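You operate a simulated robot arm through the tools that you are given. There is no shell and no other tool.

Carry out the task below with a simulated two-armed robot. There is one attempt and no reset: what you move stays moved.

JOB
Gauge the red card's wire and file the card under its size.
Fine: gauge on, knob down to the wire, knob back to open before the card goes to the blue rack.
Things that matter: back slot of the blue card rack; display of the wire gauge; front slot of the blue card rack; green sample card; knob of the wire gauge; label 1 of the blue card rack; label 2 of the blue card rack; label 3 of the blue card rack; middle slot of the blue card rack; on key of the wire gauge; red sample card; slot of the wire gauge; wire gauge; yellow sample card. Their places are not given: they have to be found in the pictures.

The check looks at the end state, three seconds after you hand in, the way a careful person would. Anything else that was tipped, shoved, dropped, spilled or broken makes it a failure.

ROBOT AND FRAMES
Two 7-joint arms with two-finger parallel grippers on one trunk that stands fixed in place. Base frame: the origin is at the foot of the trunk, x ahead of it, y to its left, z up. Lengths are in cm, angles in rad, forces in N, time in s.
The left shoulder is at [5, 20.9, 124.6], the right one opposite. With the tool pointing down near the work surface each hand reaches from about 24 to 90 cm from the base axis, measured 20 degrees to its own side. Payload 4.4 kg a hand.
Tool frame (each hand has its own): the origin (TCP) lies between the finger pads and is the grasp point; the fingertips stand 2.3 cm ahead of it; z points along the fingers, y is the line along which they close. The gripper opens to 9.4 cm. The fingers are 3.8 cm wide and 1 cm thick; the gripper's body (5.4 by 9.6 cm) begins 3.9 cm behind the TCP.
Orientation is that of the tool frame in the base frame, as [roll, pitch, yaw] about the fixed x, y, z axes, in that order (R = Rz(yaw) Ry(pitch) Rx(roll)). With the fingers straight down and closing along the base's y, the tool's x points along the base's -x, its y along +y and its z along -z.

CONTROLS
- The arms move only by the tool step_arm. It takes "left_motion", "right_motion" or both (then of equal length, played together; a hand with none holds still); each is a list of rows, each a list of 7 numbers: the turn, a rotation vector about the tool's x, y, z in units of 45 degrees (1.0 is 45 degrees), then the shift along the tool's x, y, z in units of 250 mm (1.0 is 250 mm), then the opening, from 0 (shut) to 1 (fully open). In form: [[ax, ay, az, x, y, z, claw], ...]. A call has 1 to 20 rows; each row is the pose to reach, as a shift and turn from the pose commanded when the call began, along the tool's axes at that moment. A call with a number of a shift or a turn outside -1 to 1 is refused whole. Each row takes 0.2 s and may step no farther than 5 cm and 0.15 rad from the row before; otherwise, or with a gripper value out of range, the whole call is refused. A pose out of reach is approached as far as the arm can. The call stops where the force on the tool passes 90 N (or 10 N more than at its start, if that is more) or the arm is blocked; 0.2 s more then pass. The fingers move at their own pace (about 10.8 cm/s each) and stop on an object; they squeeze with about 34 N. The grip force told is the motor's: it shows also when the fingers shut on nothing. Time passes only in rows, and 0.2 s behind the last, so rows that repeat a pose let the fingers close. The reply holds the time, the measured pose of the TCP, the force on the tool along the base axes, the opening and the grip force, in the units named above and with some noise, with the torque about the TCP (base axes, N m) and any sound that the robot's microphone picked up, and new pictures: "show" is both (left out), scene, wrist or none (wrist: the cameras of the hands that moved).
- Cameras (640 x 400 px; columns grow to the right, rows downward): "scene" is now at [14.93, -4.52, 144.28]; the picture's right is [-0.48, -0.88, 0.00], its down [-0.28, 0.15, -0.95] and it looks along [0.83, -0.45, -0.32] (base axes); focal length 309 px, centre (320, 200). "left" rides on the left gripper at [8.6, -1.6, -7.4] in its tool frame; the picture's right is [0.18, 0.98, 0.00], its down [-0.58, 0.11, -0.81] and it looks along [-0.79, 0.15, 0.59] (tool axes); focal length 243 px, centre (320, 200). "right" rides on the right gripper at [8.6, 1.6, -7.4] in its tool frame; the picture's right is [-0.18, 0.98, 0.00], its down [-0.58, -0.11, -0.81] and it looks along [-0.79, -0.15, 0.59] (tool axes); focal length 243 px, centre (320, 200).
- slide_trunk(by): slides the trunk up (or, below 0, down) by that many cm; the arms and the scene camera ride with it, the base frame stays. It gives what a move gives, with no picture.
- turn_head(pan, tilt): turns the head with the scene camera to pan (to the left, within 1.396 rad either way) and tilt (down, from -0.506 to 1.204), counted from straight ahead of the robot. It gives what a move gives, and a new picture of the scene camera.
- measure_at(camera, pixels): for up to 12 pixels [column, row] of the newest picture of that camera ("zoom" is the newest enlarged one), the place [x, y, z] in the base frame of the surface seen there, good to about 0.2 cm. The clock stands still meanwhile.
- enlarge(camera, box): a new picture of the part [left, top, right, bottom] of that camera's present view, enlarged. The clock stands still meanwhile.
- sign_off(): hands the job in; it is judged then, once.

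Open the grippers and draw the arms clear of the work before you hand the job in, unless the task says otherwise.

The tools are called after "Request:" as name(argument=value, ...) on one line, values as JSON. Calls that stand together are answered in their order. step_arm: Moves the arms, as the interface text tells. Its arguments: {"type":"object","properties":{"left_motion":{"type":"array"},"right_motion":{"type":"array"},"show":{"type":"string","enum":["both","scene","wrist","none"]}},"required":[]} The other tools are called the same way: slide_trunk (by) slides the trunk up or down; turn_head (pan, tilt) turns the head that bears the scene camera; measure_at (camera, pixels) gives the place of the surface under pixels of a picture; enlarge (camera, box) takes an enlarged picture of a part of a camera's view; sign_off () hands the job in.

At the start:

```text
time_s: 0.0
left_ee_pos: [58.86, -2.56, 131.59]
left_ee_rot: [3.141, 0.0, -3.141]
left_contact_force: [0.1, 0.8, -0.1]
left_torque: [0.0, 0.0, 0.01]
left_grip_width: 9.41
left_grip_force: 0.1
right_ee_pos: [34.48, -47.85, 129.98]
right_ee_rot: [3.141, -0.001, 3.141]
right_contact_force: [0.7, 0.5, -0.4]
right_torque: [-0.02, -0.02, 0.0]
right_grip_width: 9.41
right_grip_force: 0.0
trunk travel left (down, up): [-32.5, 23.8]
head pan, tilt: [-0.497, 0.33]
```

scene: 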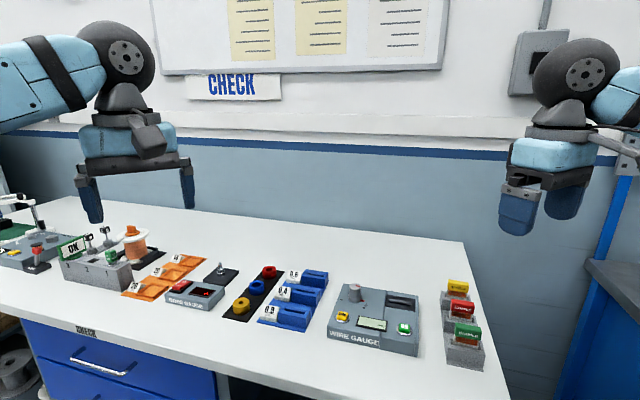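
right: 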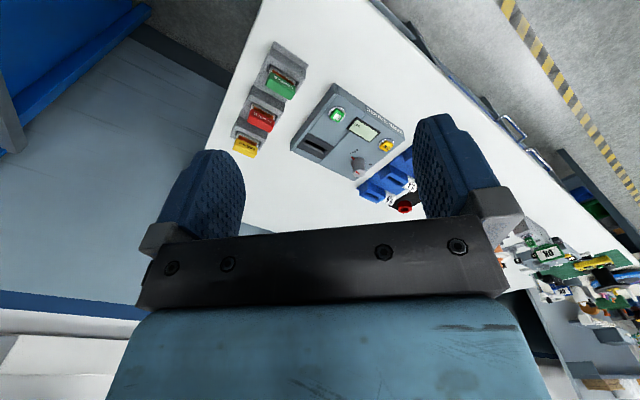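
left: 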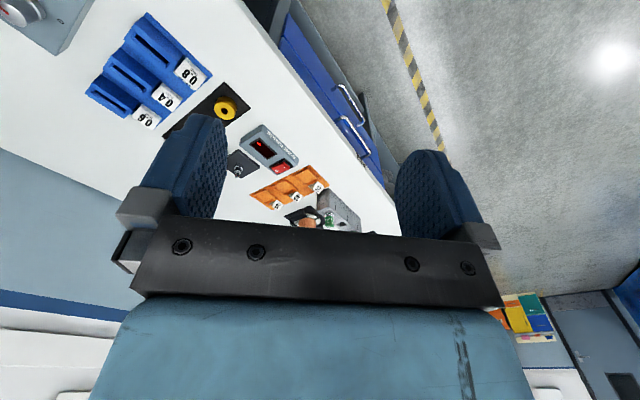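

The scene picture shows the wire gauge near (375,318), the blue rack near (295,300) and the cards near (460,310). I enlarge these areas to see details.

Request:
enlarge(camera="scene", box=[320, 260, 500, 372])

Request:
enlarge(camera="scene", box=[220, 250, 340, 340])

```text
3.56 times, centred on (410, 316) of scene
```

zoom: 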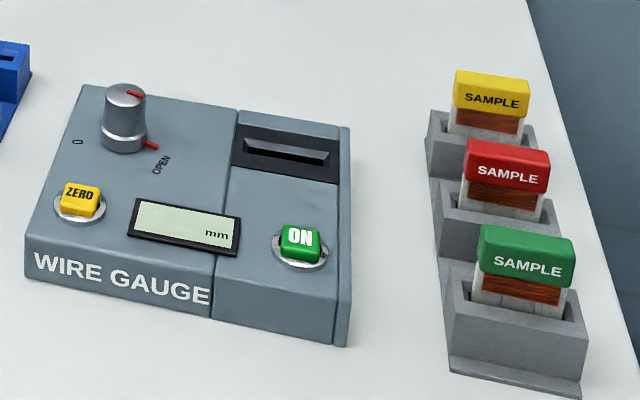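

```text
4.44 times, centred on (280, 295) of scene
```

zoom: 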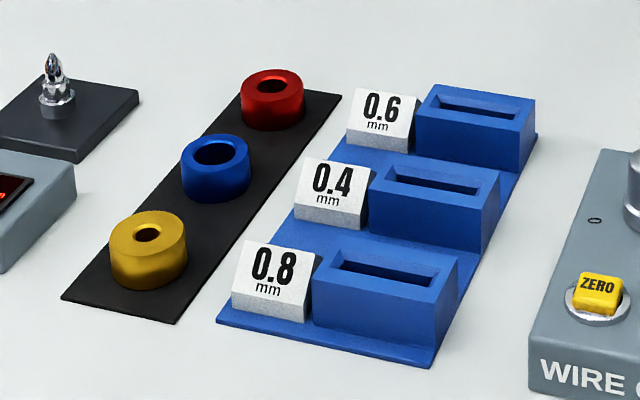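

Now I measure positions on the gauge, cards and rack in the scene picture.

Request:
turn_head(pan=-0.5, tilt=0.75)

```text
time_s: 0.9
left_ee_pos: [58.96, -2.52, 131.64]
left_ee_rot: [3.141, 0.0, -3.14]
left_contact_force: [0.0, 0.5, -0.3]
left_torque: [-0.01, 0.0, -0.01]
left_grip_width: 9.4
left_grip_force: 0.0
right_ee_pos: [34.45, -47.84, 129.94]
right_ee_rot: [-3.141, 0.001, 3.14]
right_contact_force: [0.3, -1.1, -0.5]
right_torque: [-0.01, -0.01, 0.01]
right_grip_width: 9.4
right_grip_force: 0.2
trunk travel left (down, up): [-32.5, 23.8]
head pan, tilt: [-0.499, 0.75]
```

scene: 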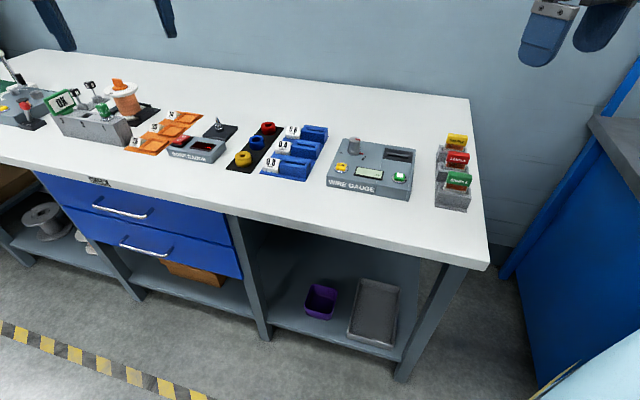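

The gauge is at about (370,170), the cards at (455,170) and the rack at (293,153). I enlarge the gauge and card area to measure.

Request:
enlarge(camera="scene", box=[320, 120, 480, 220])

```text
4.00 times, centred on (400, 170) of scene
```

zoom: 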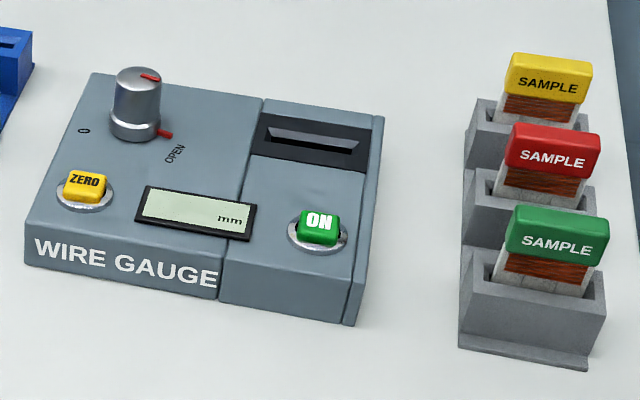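

I measure key points of the gauge: knob top (138,75), ON key (319,220), ZERO key, slot ends, and the cards' handle ends.

Request:
measure_at(camera="zoom", pixels=[[138, 72], [120, 70], [158, 78], [135, 130], [319, 220], [85, 182], [270, 133], [355, 147], [310, 142], [50, 300], [225, 100], [345, 280]])

Request:
measure_at(camera="zoom", pixels=[[515, 57], [588, 68], [518, 127], [596, 140], [514, 210], [603, 222], [556, 132], [556, 158], [558, 216], [548, 180], [470, 205], [500, 205]])

```text
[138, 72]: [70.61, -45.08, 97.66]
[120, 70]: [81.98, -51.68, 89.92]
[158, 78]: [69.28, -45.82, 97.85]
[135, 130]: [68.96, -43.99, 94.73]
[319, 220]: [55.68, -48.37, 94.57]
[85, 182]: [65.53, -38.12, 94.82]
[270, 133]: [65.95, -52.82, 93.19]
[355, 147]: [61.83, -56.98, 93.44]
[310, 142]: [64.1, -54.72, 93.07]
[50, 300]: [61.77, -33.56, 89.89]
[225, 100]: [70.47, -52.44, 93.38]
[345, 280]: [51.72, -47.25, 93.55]
```

```text
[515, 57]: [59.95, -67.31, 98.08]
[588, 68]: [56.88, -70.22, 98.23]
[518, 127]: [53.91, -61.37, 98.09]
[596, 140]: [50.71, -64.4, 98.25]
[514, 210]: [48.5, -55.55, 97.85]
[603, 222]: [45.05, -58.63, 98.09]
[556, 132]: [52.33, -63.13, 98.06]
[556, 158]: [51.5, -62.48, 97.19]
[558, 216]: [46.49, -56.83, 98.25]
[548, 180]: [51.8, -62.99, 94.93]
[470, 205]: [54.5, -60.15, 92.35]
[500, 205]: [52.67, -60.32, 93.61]
```

Now I enlarge the blue rack at (295,150) to measure its slots and labels.

Request:
enlarge(camera="scene", box=[240, 115, 336, 185])

```text
5.71 times, centred on (288, 150) of scene
```

zoom: 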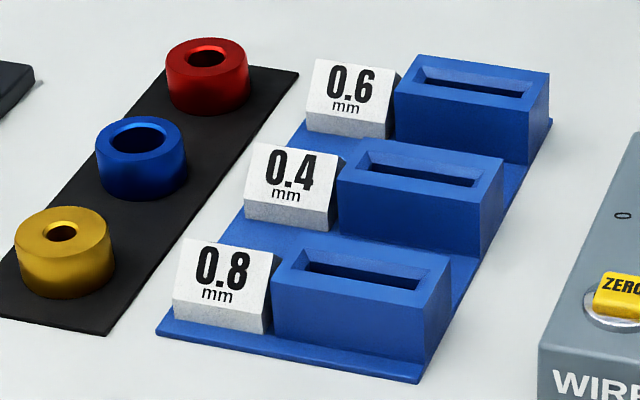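

I measure the slot ends of each rack pocket and their rims.

Request:
measure_at(camera="zoom", pixels=[[284, 250], [450, 260], [434, 290], [275, 285], [352, 145], [502, 160], [410, 60], [548, 75], [360, 275], [420, 172], [474, 85], [160, 334]])

Request:
measure_at(camera="zoom", pixels=[[316, 260], [414, 290], [362, 255], [350, 283], [380, 160], [474, 183], [425, 160], [415, 188], [425, 74], [522, 93], [417, 380], [550, 122]])

```text
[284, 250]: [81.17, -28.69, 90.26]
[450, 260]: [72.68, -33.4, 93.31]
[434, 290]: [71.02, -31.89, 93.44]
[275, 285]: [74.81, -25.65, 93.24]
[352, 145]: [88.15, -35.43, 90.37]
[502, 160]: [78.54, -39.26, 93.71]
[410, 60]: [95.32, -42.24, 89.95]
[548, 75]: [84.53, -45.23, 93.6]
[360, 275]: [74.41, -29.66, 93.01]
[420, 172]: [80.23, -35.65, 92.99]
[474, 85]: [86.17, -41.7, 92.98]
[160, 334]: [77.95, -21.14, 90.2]
```

```text
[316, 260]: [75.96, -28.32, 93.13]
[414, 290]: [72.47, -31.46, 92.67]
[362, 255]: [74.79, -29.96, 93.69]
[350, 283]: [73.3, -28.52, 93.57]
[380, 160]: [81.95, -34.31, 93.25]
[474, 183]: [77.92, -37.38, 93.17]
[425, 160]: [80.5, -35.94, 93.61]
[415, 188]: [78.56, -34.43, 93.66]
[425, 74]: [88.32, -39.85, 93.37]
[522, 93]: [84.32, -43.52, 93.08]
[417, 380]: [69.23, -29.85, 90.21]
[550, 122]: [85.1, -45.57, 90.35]
```

The gauge, cards and rack all lie at roughly 45° to the base axes with the table at z≈90. I move the right hand down and turn it -45° in yaw to see the gauge and cards closer with its camera.

Request:
step_arm(right_motion=[[0, 0, 0.125, -0.05, 0, 0.07, 1], [0, 0, 0.25, -0.1, 0, 0.14, 1], [0, 0, 0.375, -0.15, 0, 0.21, 1], [0, 0, 0.5, -0.2, 0, 0.28, 1], [0, 0, 0.625, -0.25, 0, 0.35, 1], [0, 0, 0.75, -0.3, 0, 0.42, 1], [0, 0, 0.875, -0.35, 0, 0.49, 1], [0, 0, 1, -0.42, 0, 0.56, 1]], show="both")

```text
time_s: 2.7
left_ee_pos: [59.04, -2.48, 131.56]
left_ee_rot: [-3.141, -0.002, -3.141]
left_contact_force: [0.3, -0.5, 0.1]
left_torque: [0.01, 0.02, 0.02]
left_grip_width: 9.4
left_grip_force: 0.1
right_ee_pos: [45.09, -47.89, 116.05]
right_ee_rot: [3.141, 0.0, 2.354]
right_contact_force: [-0.6, 1.4, 0.1]
right_torque: [-0.03, -0.02, 0.0]
right_grip_width: 9.41
right_grip_force: 0.0
trunk travel left (down, up): [-32.5, 23.8]
head pan, tilt: [-0.499, 0.75]
```

scene: 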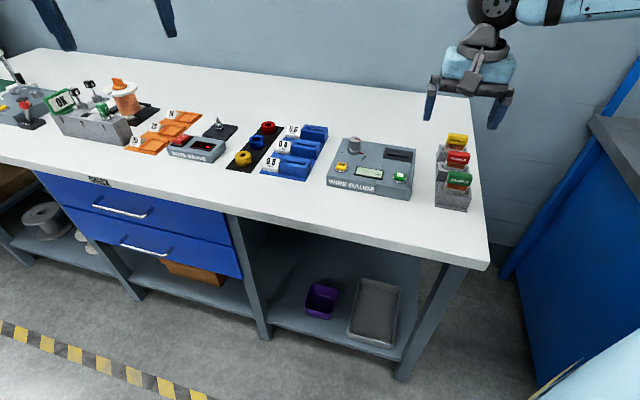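
right: 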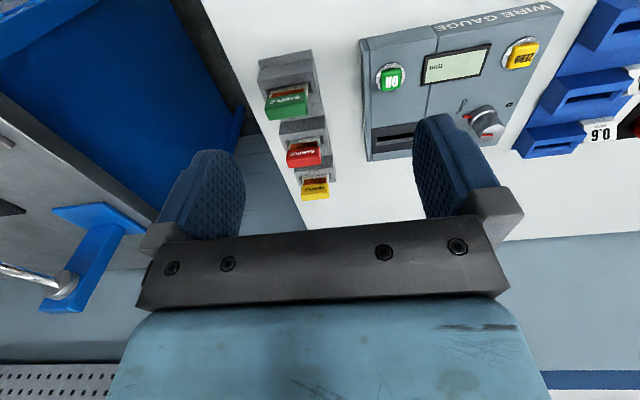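

The wrist view (upside down) shows the knob at (487,122), the slot at (395,135), and the cards near (305,150). I enlarge the gauge's part.

Request:
enlarge(camera="right", box=[350, 0, 590, 150])

Request:
enlarge(camera="scene", box=[325, 130, 389, 170])

```text
2.67 times, centred on (470, 75) of right
```

zoom: 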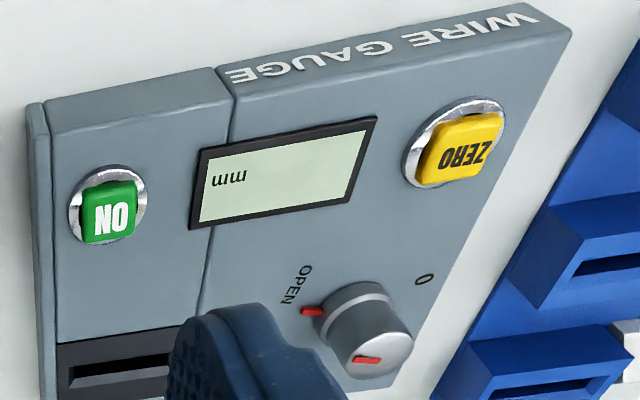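

```text
10.00 times, centred on (357, 150) of scene
```

zoom: 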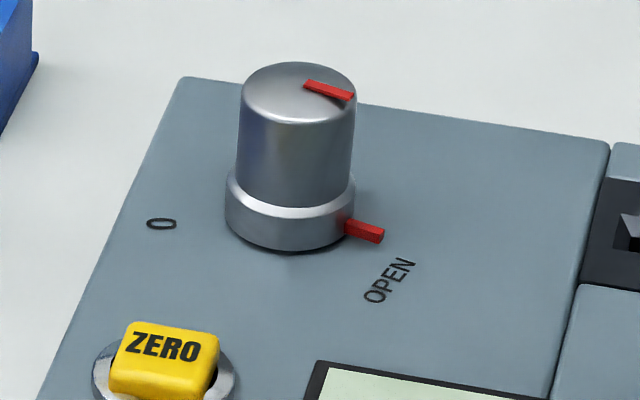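

The pointer sits on the OPEN side; I measure the knob, pointer, and both marks in this enlarged picture.

Request:
measure_at(camera="zoom", pixels=[[300, 90], [268, 75], [330, 90], [245, 95], [350, 100], [300, 68], [290, 115], [295, 240], [378, 232], [355, 225], [388, 282], [160, 224]])

Request:
measure_at(camera="right", pixels=[[487, 124], [497, 130], [475, 120], [380, 143], [415, 135], [445, 66], [391, 80], [522, 55], [466, 115], [510, 107], [370, 160], [365, 40]])

```text
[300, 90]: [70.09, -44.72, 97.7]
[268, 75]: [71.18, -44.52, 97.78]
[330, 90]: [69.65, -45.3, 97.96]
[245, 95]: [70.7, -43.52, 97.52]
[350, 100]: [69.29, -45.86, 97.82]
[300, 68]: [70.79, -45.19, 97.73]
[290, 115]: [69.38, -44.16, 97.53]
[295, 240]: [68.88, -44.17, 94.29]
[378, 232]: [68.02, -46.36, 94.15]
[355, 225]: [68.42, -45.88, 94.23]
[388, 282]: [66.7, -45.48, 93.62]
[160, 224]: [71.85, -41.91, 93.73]
```

```text
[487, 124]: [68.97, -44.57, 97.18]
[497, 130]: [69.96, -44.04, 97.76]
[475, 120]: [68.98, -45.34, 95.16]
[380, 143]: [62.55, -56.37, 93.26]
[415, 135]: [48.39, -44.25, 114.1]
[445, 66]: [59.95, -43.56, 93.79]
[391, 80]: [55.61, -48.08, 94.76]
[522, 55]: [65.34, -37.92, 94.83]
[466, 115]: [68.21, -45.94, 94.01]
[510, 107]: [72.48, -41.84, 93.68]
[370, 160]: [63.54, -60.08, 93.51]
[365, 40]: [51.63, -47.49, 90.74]
```

I will press the ON key at about (55.65,-48.2, top z 94.7). I first move the closed fingers above it, stopping with the tips about 1.5 cm over the key.

Request:
step_arm(right_motion=[[0, 0, 0, -0.077, 0.073, 0.05, 0.5], [0, 0, 0, -0.154, 0.145, 0.1, 0], [0, 0, 0, -0.23, 0.22, 0.2, 0], [0, 0, 0, -0.307, 0.29, 0.35, 0], [0, 0, 0, -0.307, 0.29, 0.47, 0], [0, 0, 0, -0.307, 0.29, 0.58, 0], [0, 0, 0, -0.307, 0.29, 0.68, 0], [0, 0, 0, -0.307, 0.29, 0.68, 0]], show="both")

```text
time_s: 4.5
left_ee_pos: [58.85, -2.6, 131.72]
left_ee_rot: [-3.14, 0.0, -3.141]
left_contact_force: [-0.5, 0.3, 0.2]
left_torque: [0.01, 0.0, -0.01]
left_grip_width: 9.44
left_grip_force: 0.1
right_ee_pos: [55.58, -48.12, 99.0]
right_ee_rot: [-3.141, 0.003, 2.355]
right_contact_force: [-0.7, 0.0, -0.2]
right_torque: [-0.04, -0.04, -0.01]
right_grip_width: 0.0
right_grip_force: 34.1
trunk travel left (down, up): [-32.5, 23.8]
head pan, tilt: [-0.499, 0.75]
```

scene: 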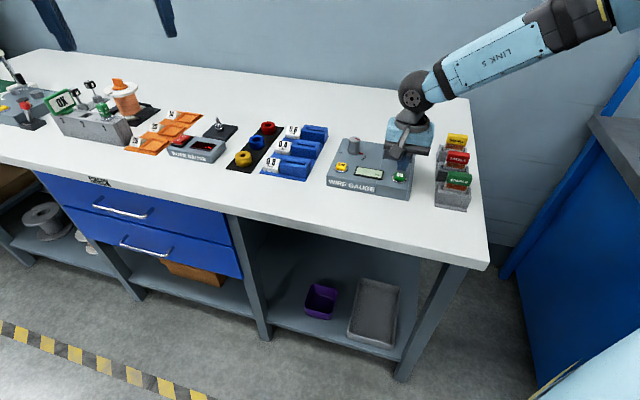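
right: 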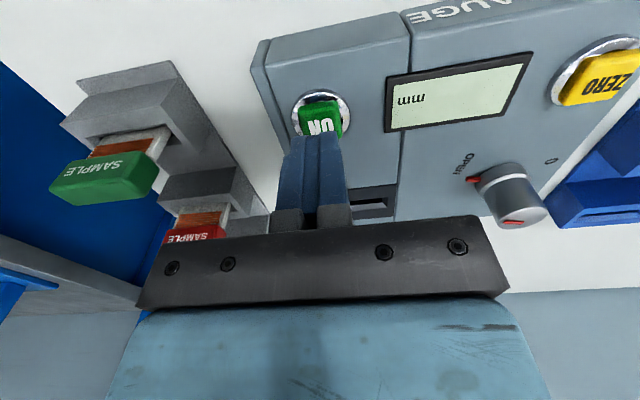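

The closed fingertips (320,140) hover just behind/over the key (320,117). I measure the key from this near view.

Request:
enlarge(camera="right", box=[270, 80, 366, 140])

Request:
measure_at(camera="right", pixels=[[320, 105], [320, 117], [310, 128], [335, 120], [302, 138], [338, 138], [320, 140], [345, 110], [490, 183], [517, 205], [476, 180], [370, 205]])

```text
6.67 times, centred on (318, 110) of right
```

zoom: 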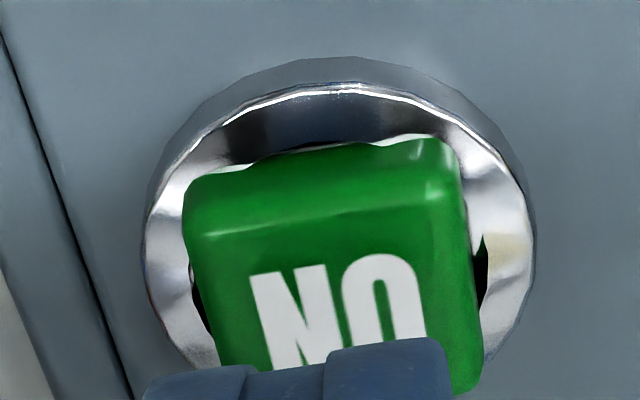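

```text
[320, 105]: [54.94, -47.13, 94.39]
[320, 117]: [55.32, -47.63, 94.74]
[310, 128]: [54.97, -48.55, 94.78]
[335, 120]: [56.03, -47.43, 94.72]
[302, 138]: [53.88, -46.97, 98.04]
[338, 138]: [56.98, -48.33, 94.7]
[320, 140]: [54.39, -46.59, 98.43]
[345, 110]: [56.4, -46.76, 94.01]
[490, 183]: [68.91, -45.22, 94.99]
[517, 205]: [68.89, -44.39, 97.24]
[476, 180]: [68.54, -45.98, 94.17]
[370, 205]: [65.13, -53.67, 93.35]
```

The key's top centre is about (55.6,-48.2,94.75), right under the fingers. I press down slowly in small steps.

Request:
step_arm(right_motion=[[0, 0, 0, 0, 0, 0.03, 0], [0, 0, 0, 0, 0, 0.055, 0], [0, 0, 0, 0, 0, 0.07, 0], [0, 0, 0, 0, 0, 0.078, 0], [0, 0, 0, 0, 0, 0.082, 0], [0, 0, 0, 0, 0, 0.086, 0]], show="wrist")

```text
time_s: 5.9
left_ee_pos: [58.93, -2.48, 131.61]
left_ee_rot: [3.14, -0.001, 3.141]
left_contact_force: [0.2, -0.9, -0.6]
left_torque: [-0.01, 0.03, -0.01]
left_grip_width: 9.39
left_grip_force: 0.0
right_ee_pos: [55.55, -48.18, 96.9]
right_ee_rot: [3.14, -0.002, 2.356]
right_contact_force: [0.4, 0.7, 1.5]
right_torque: [0.0, 0.01, -0.01]
right_grip_width: 0.0
right_grip_force: 33.9
trunk travel left (down, up): [-32.5, 23.8]
head pan, tilt: [-0.499, 0.75]
```

right: 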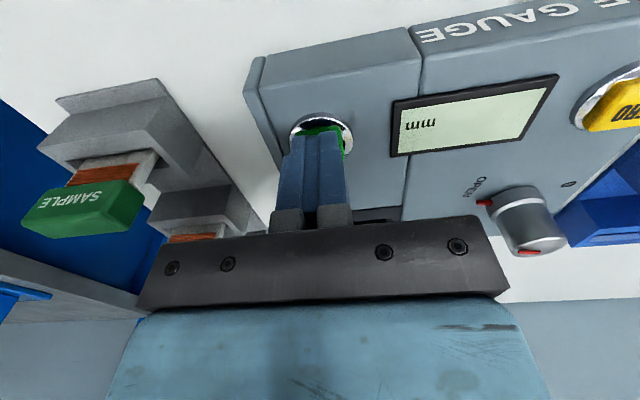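

A slight 1.5 N contact at tip z≈94.6 shows I am touching the key. I press on in 1 mm steps.

Request:
step_arm(right_motion=[[0, 0, 0, 0, 0, 0.005, 0], [0, 0, 0, 0, 0, 0.01, 0], [0, 0, 0, 0, 0, 0.015, 0], [0, 0, 0, 0, 0, 0.015, 0]], show="wrist")

```text
time_s: 6.9
left_ee_pos: [58.86, -2.38, 131.65]
left_ee_rot: [-3.141, -0.001, -3.141]
left_contact_force: [-0.3, -0.4, 0.3]
left_torque: [0.02, -0.03, -0.01]
left_grip_width: 9.37
left_grip_force: 0.0
right_ee_pos: [55.53, -48.17, 96.51]
right_ee_rot: [3.14, 0.002, 2.358]
right_contact_force: [-2.2, 1.1, 5.0]
right_torque: [0.01, 0.05, -0.01]
right_grip_width: 0.0
right_grip_force: 33.7
trunk travel left (down, up): [-32.5, 23.8]
head pan, tilt: [-0.499, 0.75]
heard: click
```

right: 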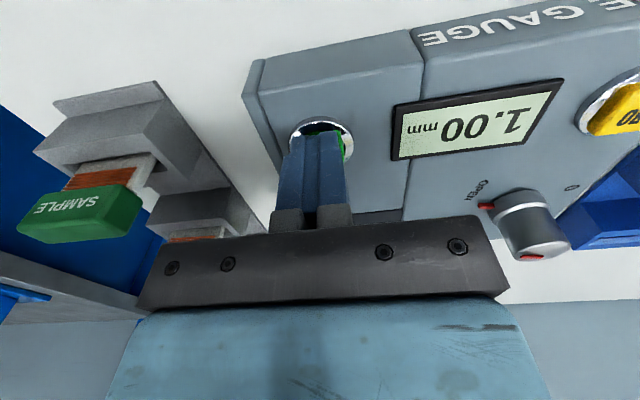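

The click sounded and the display at (480,120) now reads 1.00 mm with the pointer at OPEN. I lift off and move above the red card while turning the hand for a grip across the card's thickness.

Request:
step_arm(right_motion=[[0, 0, 0, 0, 0, -0.08, 0], [0, 0, 0, 0, 0, -0.2, 0], [0, 0, -0.125, 0, 0, -0.32, 0], [0, 0, -0.25, -0.05, -0.08, -0.42, 0.2], [0, 0, -0.375, -0.1, -0.17, -0.52, 0.45], [0, 0, -0.5, -0.16, -0.26, -0.6, 0.45], [0, 0, -0.625, -0.22, -0.35, -0.62, 0.45], [0, 0, -0.75, -0.27, -0.43, -0.62, 0.45], [0, 0, -0.875, -0.314, -0.512, -0.62, 0.45], [0, 0, -1, -0.314, -0.512, -0.62, 0.45]], show="wrist")

Request:
step_arm(right_motion=[[0, 0, -0.125, 0, 0, 0, 0.45], [0, 0, -0.25, 0, 0, 0, 0.45], [0, 0, -0.375, 0, 0, 0, 0.45], [0, 0, -0.5, 0, 0, 0, 0.45], [0, 0, -0.625, 0, 0, 0, 0.45], [0, 0, -0.75, 0, 0, 0, 0.45], [0, 0, -0.875, 0, 0, 0, 0.45], [0, 0, -1, 0, 0, 0, 0.45], [0, 0, -1, 0, 0, 0, 0.45]], show="both")

```text
time_s: 9.1
left_ee_pos: [58.94, -2.61, 131.64]
left_ee_rot: [3.141, -0.001, 3.141]
left_contact_force: [-0.9, 0.1, -0.4]
left_torque: [0.0, -0.01, 0.0]
left_grip_width: 9.4
left_grip_force: 0.1
right_ee_pos: [52.0, -62.77, 112.05]
right_ee_rot: [3.141, 0.0, -3.14]
right_contact_force: [-0.4, -0.1, 0.2]
right_torque: [-0.02, 0.02, 0.0]
right_grip_width: 4.21
right_grip_force: 0.1
trunk travel left (down, up): [-32.5, 23.8]
head pan, tilt: [-0.499, 0.75]
```

right: 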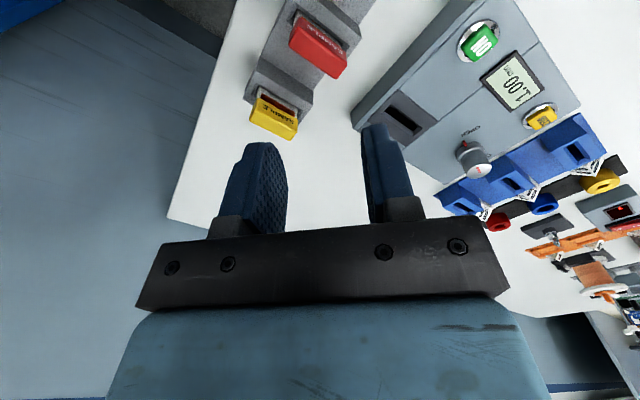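

```text
time_s: 11.1
left_ee_pos: [58.92, -2.54, 131.59]
left_ee_rot: [-3.141, -0.001, -3.141]
left_contact_force: [-0.9, -0.3, -0.1]
left_torque: [-0.02, 0.04, 0.02]
left_grip_width: 9.39
left_grip_force: 0.0
right_ee_pos: [45.15, -40.09, 113.42]
right_ee_rot: [-3.117, -0.012, -2.421]
right_contact_force: [-0.1, -0.2, -1.5]
right_torque: [0.01, 0.0, -0.02]
right_grip_width: 4.23
right_grip_force: 0.1
right hand out of reach, approached as far as the arm can: row 1, 2, 3, 4, 5, 6, 7, 8, 9
trunk travel left (down, up): [-32.5, 23.8]
head pan, tilt: [-0.499, 0.75]
```

scene: 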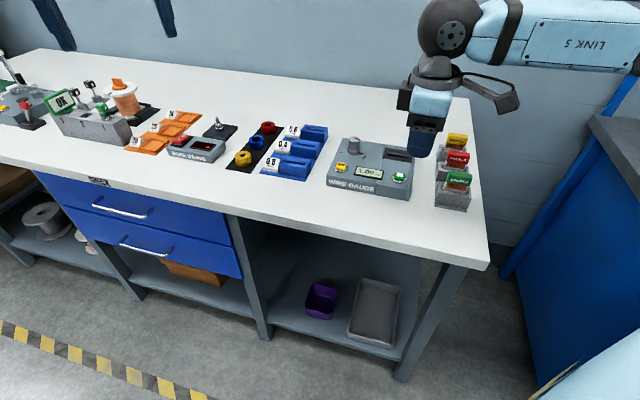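
right: 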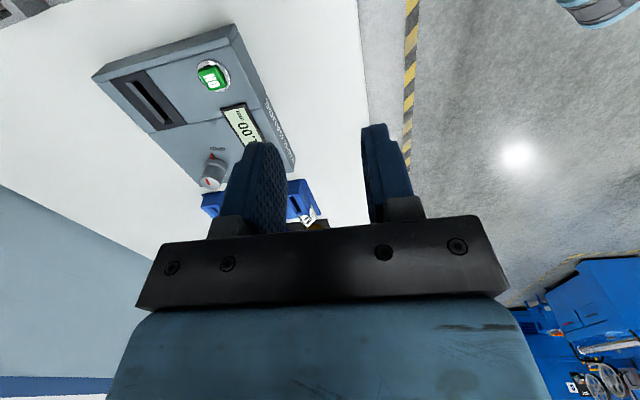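

That yaw was out of reach at this place (the hand drifted to (45.2,-40.1,113.4), nothing touched). I turn back toward the natural yaw and will grip the card by its handle's ends instead.

Request:
step_arm(right_motion=[[0, 0, 0.125, 0, 0, 0, 0.45], [0, 0, 0.25, 0, 0, 0, 0.45], [0, 0, 0.375, 0, 0, 0, 0.45], [0, 0, 0.5, 0, 0, 0, 0.45], [0, 0, 0.625, 0, 0, 0, 0.45], [0, 0, 0.75, 0, 0, 0, 0.45], [0, 0, 0.875, 0, 0, 0, 0.45], [0, 0, 1, 0, 0, 0, 0.45], [0, 0, 1, 0, 0, 0, 0.45]], show="wrist")

```text
time_s: 13.1
left_ee_pos: [58.92, -2.55, 131.54]
left_ee_rot: [-3.141, -0.001, -3.141]
left_contact_force: [0.1, -0.2, -0.3]
left_torque: [-0.01, 0.01, -0.02]
left_grip_width: 9.41
left_grip_force: 0.1
right_ee_pos: [44.8, -41.24, 113.12]
right_ee_rot: [-3.114, 0.011, 3.075]
right_contact_force: [-1.5, -0.5, -0.7]
right_torque: [-0.01, 0.04, -0.02]
right_grip_width: 4.24
right_grip_force: 0.1
trunk travel left (down, up): [-32.5, 23.8]
head pan, tilt: [-0.499, 0.75]
```

right: 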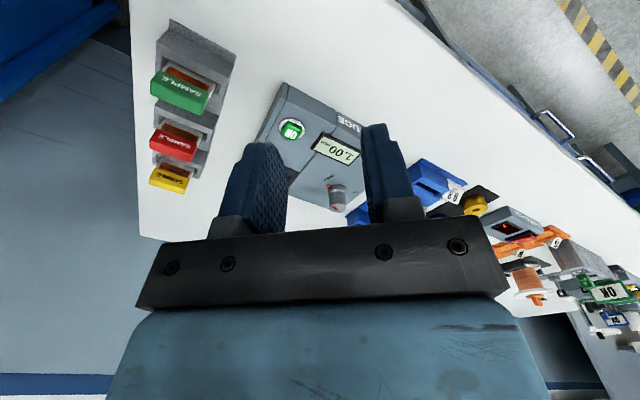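

The arm held at (44.8,-41.2,113.1) with a slight tilt. I correct the tilt and move to above the red card with yaw 2.356, still at z≈110.

Request:
step_arm(right_motion=[[-0.0036, 0.0033, 0.1144, -0.043, -0.105, 0.018, 0.7], [-0.0072, 0.0065, 0.2289, -0.086, -0.21, 0.037, 0.7], [-0.0107, 0.0098, 0.3433, -0.129, -0.315, 0.055, 0.7], [-0.0143, 0.013, 0.4578, -0.172, -0.42, 0.073, 0.7], [-0.0179, 0.0163, 0.5722, -0.215, -0.524, 0.092, 0.7], [-0.0215, 0.0195, 0.6866, -0.258, -0.63, 0.11, 0.7], [-0.025, 0.0228, 0.8011, -0.3, -0.734, 0.13, 0.7], [-0.0286, 0.026, 0.9155, -0.3436, -0.839, 0.147, 0.7], [-0.0286, 0.026, 0.9155, -0.3436, -0.839, 0.147, 0.7]], show="both")

```text
time_s: 15.1
left_ee_pos: [58.89, -2.56, 131.71]
left_ee_rot: [3.141, 0.0, 3.141]
left_contact_force: [-0.4, 0.4, -0.2]
left_torque: [0.01, 0.02, 0.0]
left_grip_width: 9.39
left_grip_force: 0.1
right_ee_pos: [52.01, -62.79, 110.08]
right_ee_rot: [3.14, 0.0, 2.355]
right_contact_force: [-0.5, 0.2, -0.3]
right_torque: [-0.02, -0.04, 0.0]
right_grip_width: 6.55
right_grip_force: 0.1
trunk travel left (down, up): [-32.5, 23.8]
head pan, tilt: [-0.499, 0.75]
```

scene: 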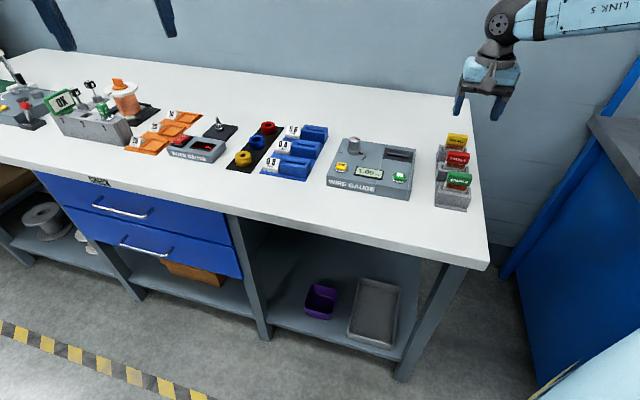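
right: 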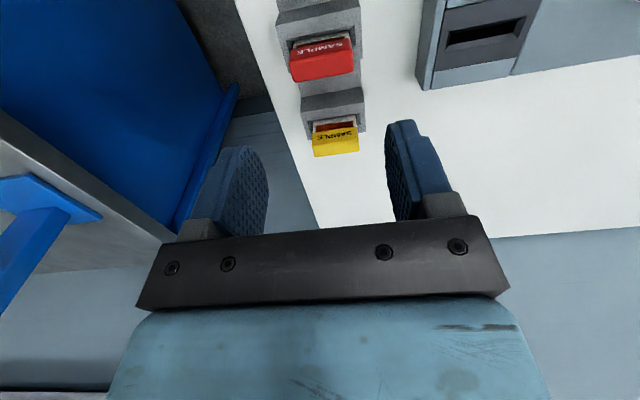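

The red handle is at (323,62) and the gauge slot at (485,32) in the wrist view. I enlarge this strip to measure both.

Request:
enlarge(camera="right", box=[270, 10, 398, 90])

Request:
measure_at(camera="right", pixels=[[293, 79], [353, 73], [350, 34], [291, 51], [323, 62], [295, 60], [347, 52], [448, 38], [524, 20], [486, 32], [450, 44], [520, 28]])

```text
5.00 times, centred on (334, 50) of right
```

zoom: 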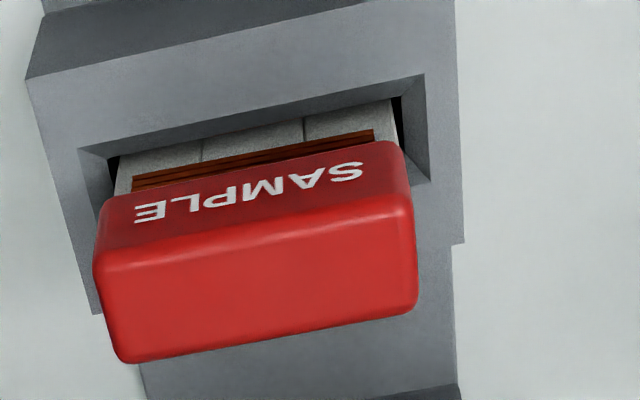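

```text
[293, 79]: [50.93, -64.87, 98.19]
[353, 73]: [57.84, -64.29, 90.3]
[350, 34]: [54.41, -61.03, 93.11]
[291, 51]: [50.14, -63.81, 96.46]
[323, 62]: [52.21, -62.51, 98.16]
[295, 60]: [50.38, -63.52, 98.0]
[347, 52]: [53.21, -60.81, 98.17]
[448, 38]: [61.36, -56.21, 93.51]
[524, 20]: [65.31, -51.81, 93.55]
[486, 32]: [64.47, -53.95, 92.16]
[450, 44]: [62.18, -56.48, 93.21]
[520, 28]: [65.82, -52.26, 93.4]
```

I measure the handle's top-face corners and front-face points in the enlarged picture, plus the holder's rim.

Request:
measure_at(camera="zoom", pixels=[[112, 272], [402, 216], [408, 302], [128, 352], [258, 285], [108, 215], [402, 160], [135, 245], [60, 120], [440, 30], [80, 150], [424, 76]])

Request:
enlarge(camera="right", box=[415, 0, 543, 80])

```text
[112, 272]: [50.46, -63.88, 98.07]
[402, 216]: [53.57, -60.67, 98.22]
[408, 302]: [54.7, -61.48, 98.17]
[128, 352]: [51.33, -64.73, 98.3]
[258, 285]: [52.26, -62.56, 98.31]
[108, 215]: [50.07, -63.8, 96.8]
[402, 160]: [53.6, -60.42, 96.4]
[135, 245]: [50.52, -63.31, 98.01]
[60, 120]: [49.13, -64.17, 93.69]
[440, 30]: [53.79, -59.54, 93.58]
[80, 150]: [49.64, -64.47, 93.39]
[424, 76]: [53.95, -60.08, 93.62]
```

```text
5.00 times, centred on (479, 40) of right
```

zoom: 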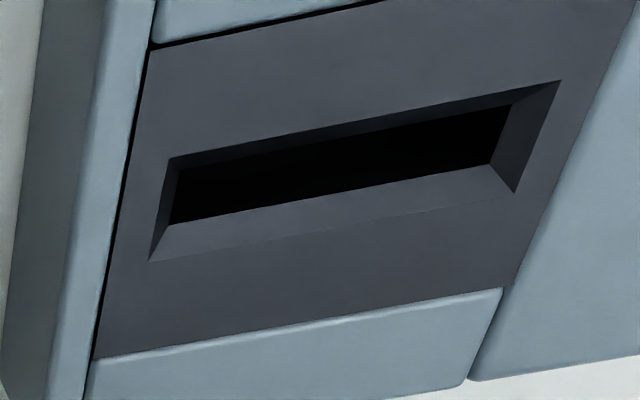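

Now I measure the chamfer corners of the gauge slot in this enlarged view.

Request:
measure_at(camera="zoom", pixels=[[168, 152], [565, 76], [518, 197], [144, 266], [340, 100], [320, 240], [160, 200], [545, 140], [505, 180], [160, 250], [155, 55], [90, 355]])

```text
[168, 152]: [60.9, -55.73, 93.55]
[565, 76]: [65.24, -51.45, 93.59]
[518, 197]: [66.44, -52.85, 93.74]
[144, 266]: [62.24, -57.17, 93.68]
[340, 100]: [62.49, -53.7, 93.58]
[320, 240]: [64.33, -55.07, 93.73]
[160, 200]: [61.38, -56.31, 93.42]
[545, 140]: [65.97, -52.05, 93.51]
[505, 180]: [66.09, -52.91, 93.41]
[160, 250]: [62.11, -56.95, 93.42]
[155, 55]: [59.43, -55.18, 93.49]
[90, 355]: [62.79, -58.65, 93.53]
```

The handle's centre is about (52.42,-62.65), top z 98.2, direction 45°, matching my yaw. I align above it and descend to just over the handle first.

Request:
step_arm(right_motion=[[0, 0, 0, -0.0076, 0.0156, 0.05, 0.7], [0, 0, 0, -0.0076, 0.0156, 0.12, 0.7], [0, 0, 0, -0.0076, 0.0156, 0.2, 0.7], [0, 0, 0, -0.0076, 0.0156, 0.28, 0.7], [0, 0, 0, -0.0076, 0.0156, 0.34, 0.7], [0, 0, 0, -0.0076, 0.0156, 0.34, 0.7]], show="both")

```text
time_s: 16.5
left_ee_pos: [58.85, -2.48, 131.66]
left_ee_rot: [-3.141, -0.001, 3.141]
left_contact_force: [-0.1, -0.1, 0.9]
left_torque: [-0.01, 0.03, 0.01]
left_grip_width: 9.41
left_grip_force: 0.1
right_ee_pos: [52.4, -62.5, 101.7]
right_ee_rot: [3.14, -0.002, 2.358]
right_contact_force: [0.1, -0.3, -0.1]
right_torque: [-0.03, -0.01, 0.02]
right_grip_width: 6.57
right_grip_force: 0.0
trunk travel left (down, up): [-32.5, 23.8]
head pan, tilt: [-0.499, 0.75]
```

scene: 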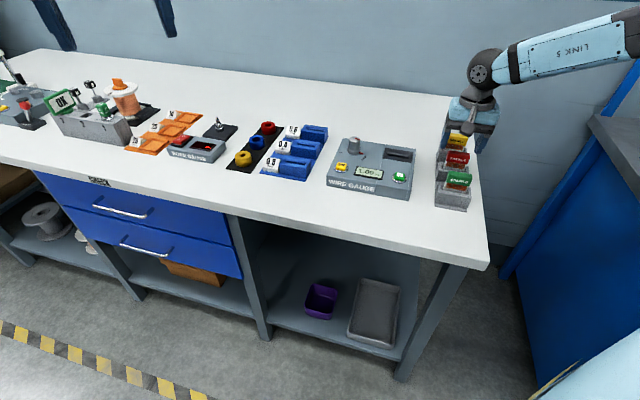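
right: 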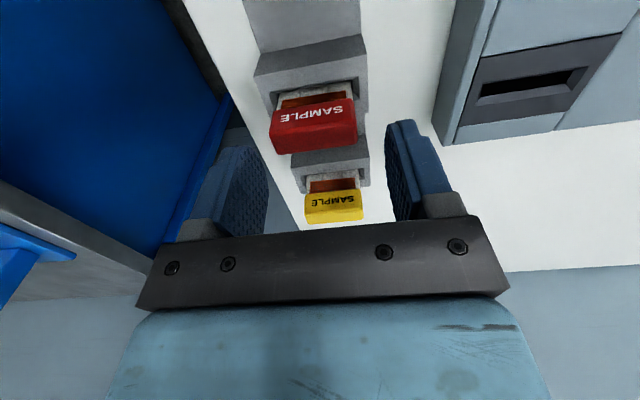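

The handle's top face is centred near (315,137), close to where the tool axis projects (320,134). I measure it once more from here.

Request:
enlarge(camera="right", box=[250, 75, 378, 155])

```text
5.00 times, centred on (314, 115) of right
```

zoom: 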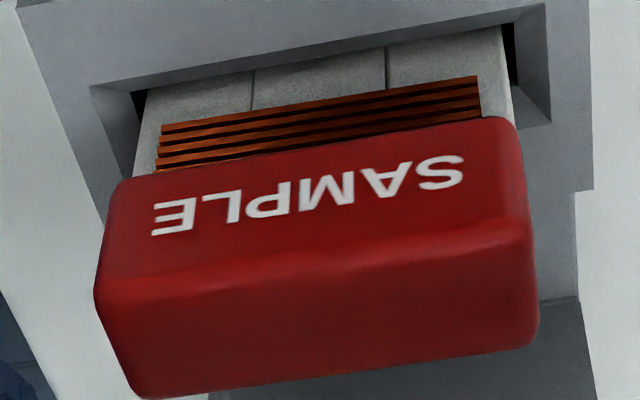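

Request:
measure_at(camera="zoom", pixels=[[105, 302], [530, 245], [530, 335], [145, 388], [320, 320], [115, 200], [512, 128], [145, 165], [505, 105], [100, 92], [540, 10], [165, 170]])

```text
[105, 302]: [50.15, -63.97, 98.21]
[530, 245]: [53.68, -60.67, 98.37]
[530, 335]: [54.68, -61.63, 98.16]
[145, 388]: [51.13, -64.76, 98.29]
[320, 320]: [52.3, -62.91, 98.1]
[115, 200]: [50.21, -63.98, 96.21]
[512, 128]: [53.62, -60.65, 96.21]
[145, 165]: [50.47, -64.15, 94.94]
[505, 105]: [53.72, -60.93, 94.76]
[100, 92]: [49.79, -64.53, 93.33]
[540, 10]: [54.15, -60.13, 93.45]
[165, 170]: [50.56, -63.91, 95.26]
```

Handle centre is (52.41,-62.76), bottom z≈96.1. I shift a millimetre, go down to TCP z≈98.5 and close on the handle's ends.

Request:
step_arm(right_motion=[[0, 0, 0, -0.005, -0.005, 0.04, 0.7], [0, 0, 0, -0.005, -0.005, 0.08, 0.7], [0, 0, 0, -0.005, -0.005, 0.11, 0.7], [0, 0, 0, -0.005, -0.005, 0.125, 0.7], [0, 0, 0, -0.005, -0.005, 0.125, 0.7], [0, 0, 0, -0.005, -0.005, 0.125, 0.6], [0, 0, 0, -0.005, -0.005, 0.125, 0.5], [0, 0, 0, -0.005, -0.005, 0.125, 0.3], [0, 0, 0, -0.005, -0.005, 0.125, 0.3], [0, 0, 0, -0.005, -0.005, 0.125, 0.3]], show="both")

```text
time_s: 18.7
left_ee_pos: [58.95, -2.53, 131.72]
left_ee_rot: [3.141, 0.0, -3.141]
left_contact_force: [0.0, -0.7, -0.3]
left_torque: [0.02, 0.04, 0.0]
left_grip_width: 9.41
left_grip_force: 0.0
right_ee_pos: [52.33, -62.83, 98.64]
right_ee_rot: [3.14, -0.001, 2.359]
right_contact_force: [-0.3, -1.4, -0.9]
right_torque: [0.0, 0.04, 0.0]
right_grip_width: 4.89
right_grip_force: 34.6
trunk travel left (down, up): [-32.5, 23.8]
head pan, tilt: [-0.499, 0.75]
```

scene: 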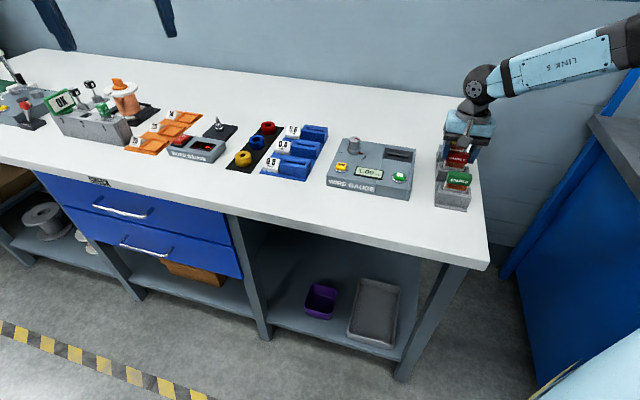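
right: 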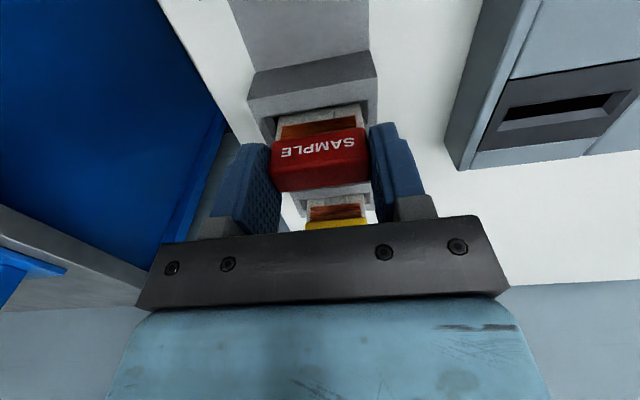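

The fingers stopped on the handle at 4.89 cm with 34.6 N. I lift the card straight up slowly.

Request:
step_arm(right_motion=[[0, 0, 0, 0, 0, -0.02, 0.3], [0, 0, 0, 0, 0, -0.05, 0.3], [0, 0, 0, 0, 0, -0.09, 0.3], [0, 0, 0, 0, 0, -0.14, 0.3], [0, 0, 0, 0, 0, -0.2, 0.3], [0, 0, 0, 0, 0, -0.26, 0.3], [0, 0, 0, 0, 0, -0.32, 0.3], [0, 0, 0, 0, 0, -0.32, 0.3]], show="both")

```text
time_s: 20.5
left_ee_pos: [58.93, -2.61, 131.61]
left_ee_rot: [-3.142, -0.001, -3.141]
left_contact_force: [-0.3, -0.1, 0.3]
left_torque: [0.02, -0.02, 0.03]
left_grip_width: 9.39
left_grip_force: 0.0
right_ee_pos: [52.41, -62.82, 106.33]
right_ee_rot: [3.14, -0.001, 2.357]
right_contact_force: [-0.3, 0.2, -0.1]
right_torque: [-0.03, 0.03, 0.03]
right_grip_width: 4.93
right_grip_force: 34.4
trunk travel left (down, up): [-32.5, 23.8]
head pan, tilt: [-0.499, 0.75]
```

scene: 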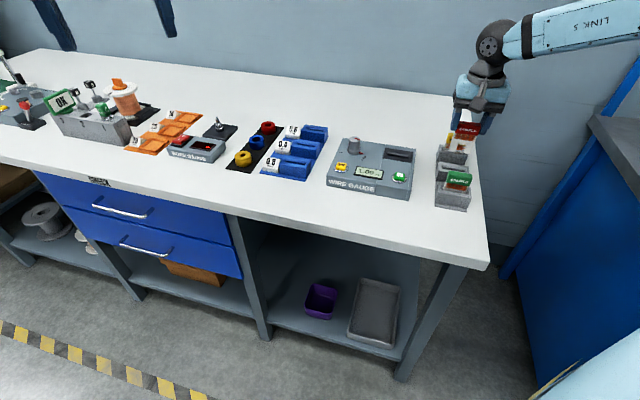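
right: 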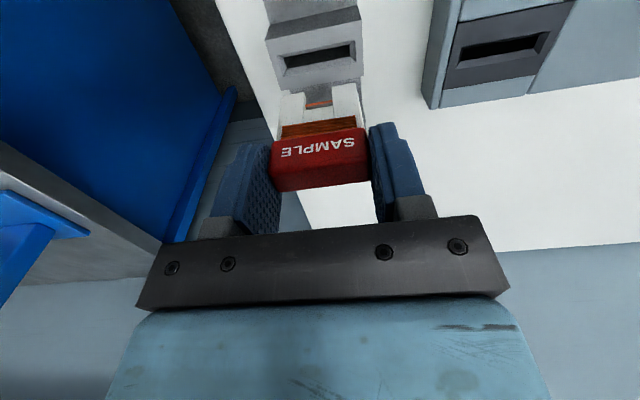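

The card is out. I enlarge the view of the card and the scene to see its shape and whether it hangs straight.

Request:
enlarge(camera="right", box=[240, 60, 400, 160])

Request:
enlarge(camera="scene", box=[430, 100, 510, 150])

```text
4.00 times, centred on (320, 110) of right
```

zoom: 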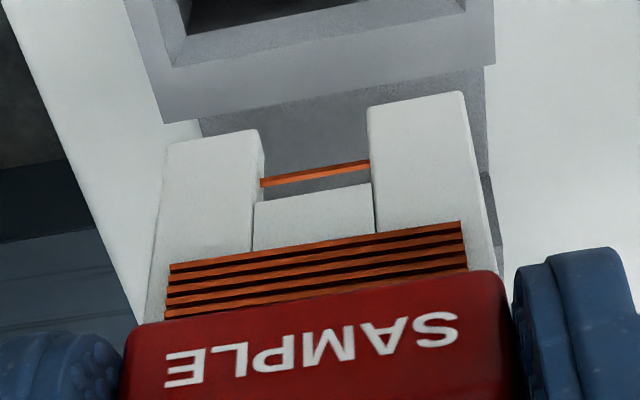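

```text
8.00 times, centred on (470, 125) of scene
```

zoom: 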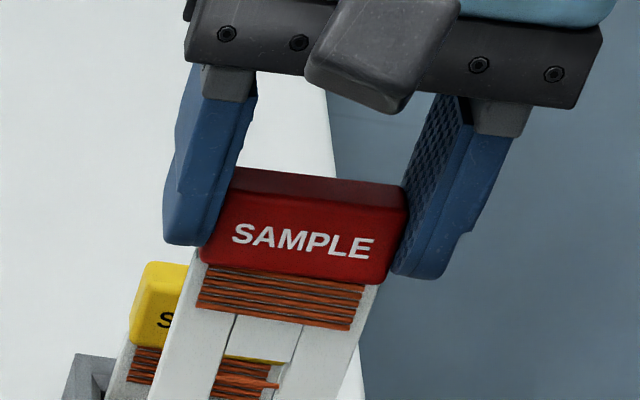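

The card has two legs with the wire strung between them. I measure leg ends and body to know its tilt and length relative to the TCP.

Request:
measure_at(camera="zoom", pixels=[[170, 150], [252, 136], [375, 112], [460, 98], [160, 290], [485, 250], [210, 145], [415, 105], [210, 245], [415, 215], [312, 176], [312, 200]])

Request:
enlarge(camera="right", box=[420, 0, 580, 100])

```text
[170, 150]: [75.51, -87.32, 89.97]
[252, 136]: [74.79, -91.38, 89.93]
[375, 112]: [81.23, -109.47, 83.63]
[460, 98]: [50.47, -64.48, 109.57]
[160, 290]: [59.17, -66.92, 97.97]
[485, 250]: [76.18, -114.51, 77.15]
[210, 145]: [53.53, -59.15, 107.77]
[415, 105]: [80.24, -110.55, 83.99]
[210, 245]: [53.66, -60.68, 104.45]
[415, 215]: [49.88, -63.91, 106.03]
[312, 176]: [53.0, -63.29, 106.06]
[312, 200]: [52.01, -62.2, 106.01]
```

```text
4.00 times, centred on (500, 50) of right
```

zoom: 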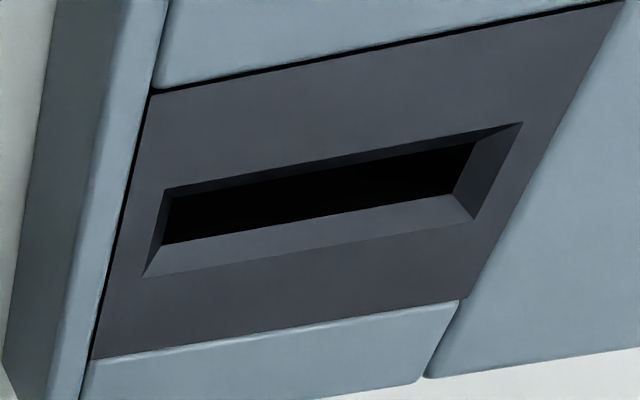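

The measurement referred to the scene enlargement, so I redo it properly: now I measure the gauge slot's outer and inner corners in this newest enlargement.

Request:
measure_at(camera="zoom", pixels=[[162, 184], [526, 119], [475, 222], [138, 281], [340, 150], [300, 254], [172, 200], [475, 142], [454, 195], [162, 243], [148, 95], [90, 357]])

Request:
enlarge(camera="right", box=[240, 60, 400, 160])

```text
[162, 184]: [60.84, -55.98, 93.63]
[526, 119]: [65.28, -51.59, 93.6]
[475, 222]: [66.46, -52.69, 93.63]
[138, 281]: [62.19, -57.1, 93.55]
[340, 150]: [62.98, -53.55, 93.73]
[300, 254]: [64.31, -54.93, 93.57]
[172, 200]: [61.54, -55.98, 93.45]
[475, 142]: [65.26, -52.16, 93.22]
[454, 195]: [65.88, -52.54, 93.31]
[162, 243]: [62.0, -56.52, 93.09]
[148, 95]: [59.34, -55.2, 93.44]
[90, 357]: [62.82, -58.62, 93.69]
```

```text
4.00 times, centred on (320, 110) of right
```

zoom: 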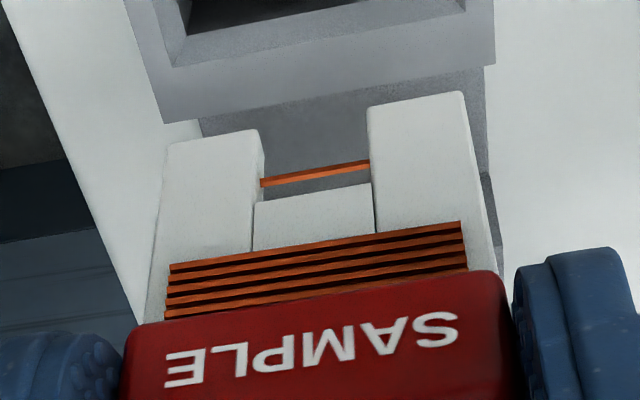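

Slot centre comes out at (63.70,-54.32). Now I measure the card's legs and body in this enlargement.

Request:
measure_at(camera="zoom", pixels=[[172, 155], [250, 142], [375, 115], [460, 102], [160, 300], [485, 255], [210, 145], [415, 105], [210, 245], [415, 215], [315, 215], [300, 178]])

```text
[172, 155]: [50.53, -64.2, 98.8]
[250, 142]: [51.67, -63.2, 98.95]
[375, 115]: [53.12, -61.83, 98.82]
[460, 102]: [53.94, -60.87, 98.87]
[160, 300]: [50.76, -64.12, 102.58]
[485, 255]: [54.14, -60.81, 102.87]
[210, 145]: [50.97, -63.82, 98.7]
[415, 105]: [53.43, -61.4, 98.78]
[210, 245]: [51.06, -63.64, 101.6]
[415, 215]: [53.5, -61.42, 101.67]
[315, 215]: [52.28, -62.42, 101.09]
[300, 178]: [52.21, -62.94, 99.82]
```

The card hangs straight, centred on the TCP, with leg ends 7.7 cm below it. I carry it to above the gauge slot centre (63.70,-54.32), keeping height.

Request:
step_arm(right_motion=[[0, 0, 0, -0.012, 0.08, 0, 0.3], [0, 0, 0, -0.025, 0.17, 0, 0.3], [0, 0, 0, -0.04, 0.27, 0, 0.3], [0, 0, 0, -0.055, 0.37, 0, 0.3], [0, 0, 0, -0.068, 0.47, 0, 0.3], [0, 0, 0, -0.0803, 0.54, 0.03, 0.3], [0, 0, 0, -0.0803, 0.56, 0.06, 0.3], [0, 0, 0, -0.0803, 0.56, 0.06, 0.3]], show="both")

```text
time_s: 22.3
left_ee_pos: [58.95, -2.53, 131.74]
left_ee_rot: [-3.141, -0.001, 3.141]
left_contact_force: [0.0, 0.1, -0.5]
left_torque: [-0.02, 0.01, 0.03]
left_grip_width: 9.41
left_grip_force: 0.1
right_ee_pos: [63.73, -54.2, 104.94]
right_ee_rot: [3.139, -0.003, 2.359]
right_contact_force: [0.5, -0.9, 0.2]
right_torque: [-0.04, -0.05, -0.01]
right_grip_width: 4.92
right_grip_force: 33.9
trunk travel left (down, up): [-32.5, 23.8]
head pan, tilt: [-0.499, 0.75]
```

scene: 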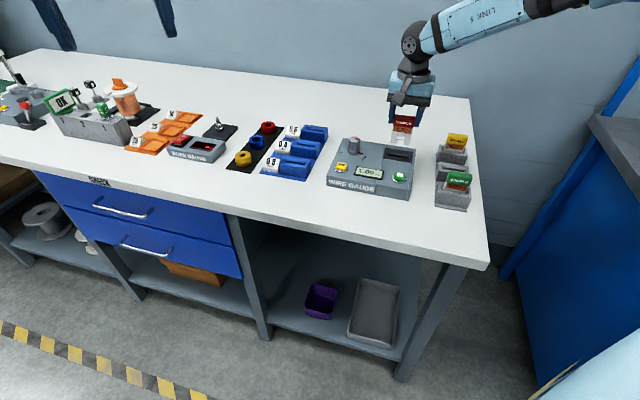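
right: 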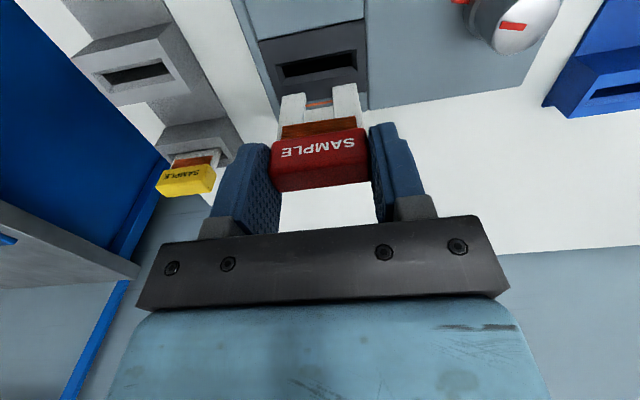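

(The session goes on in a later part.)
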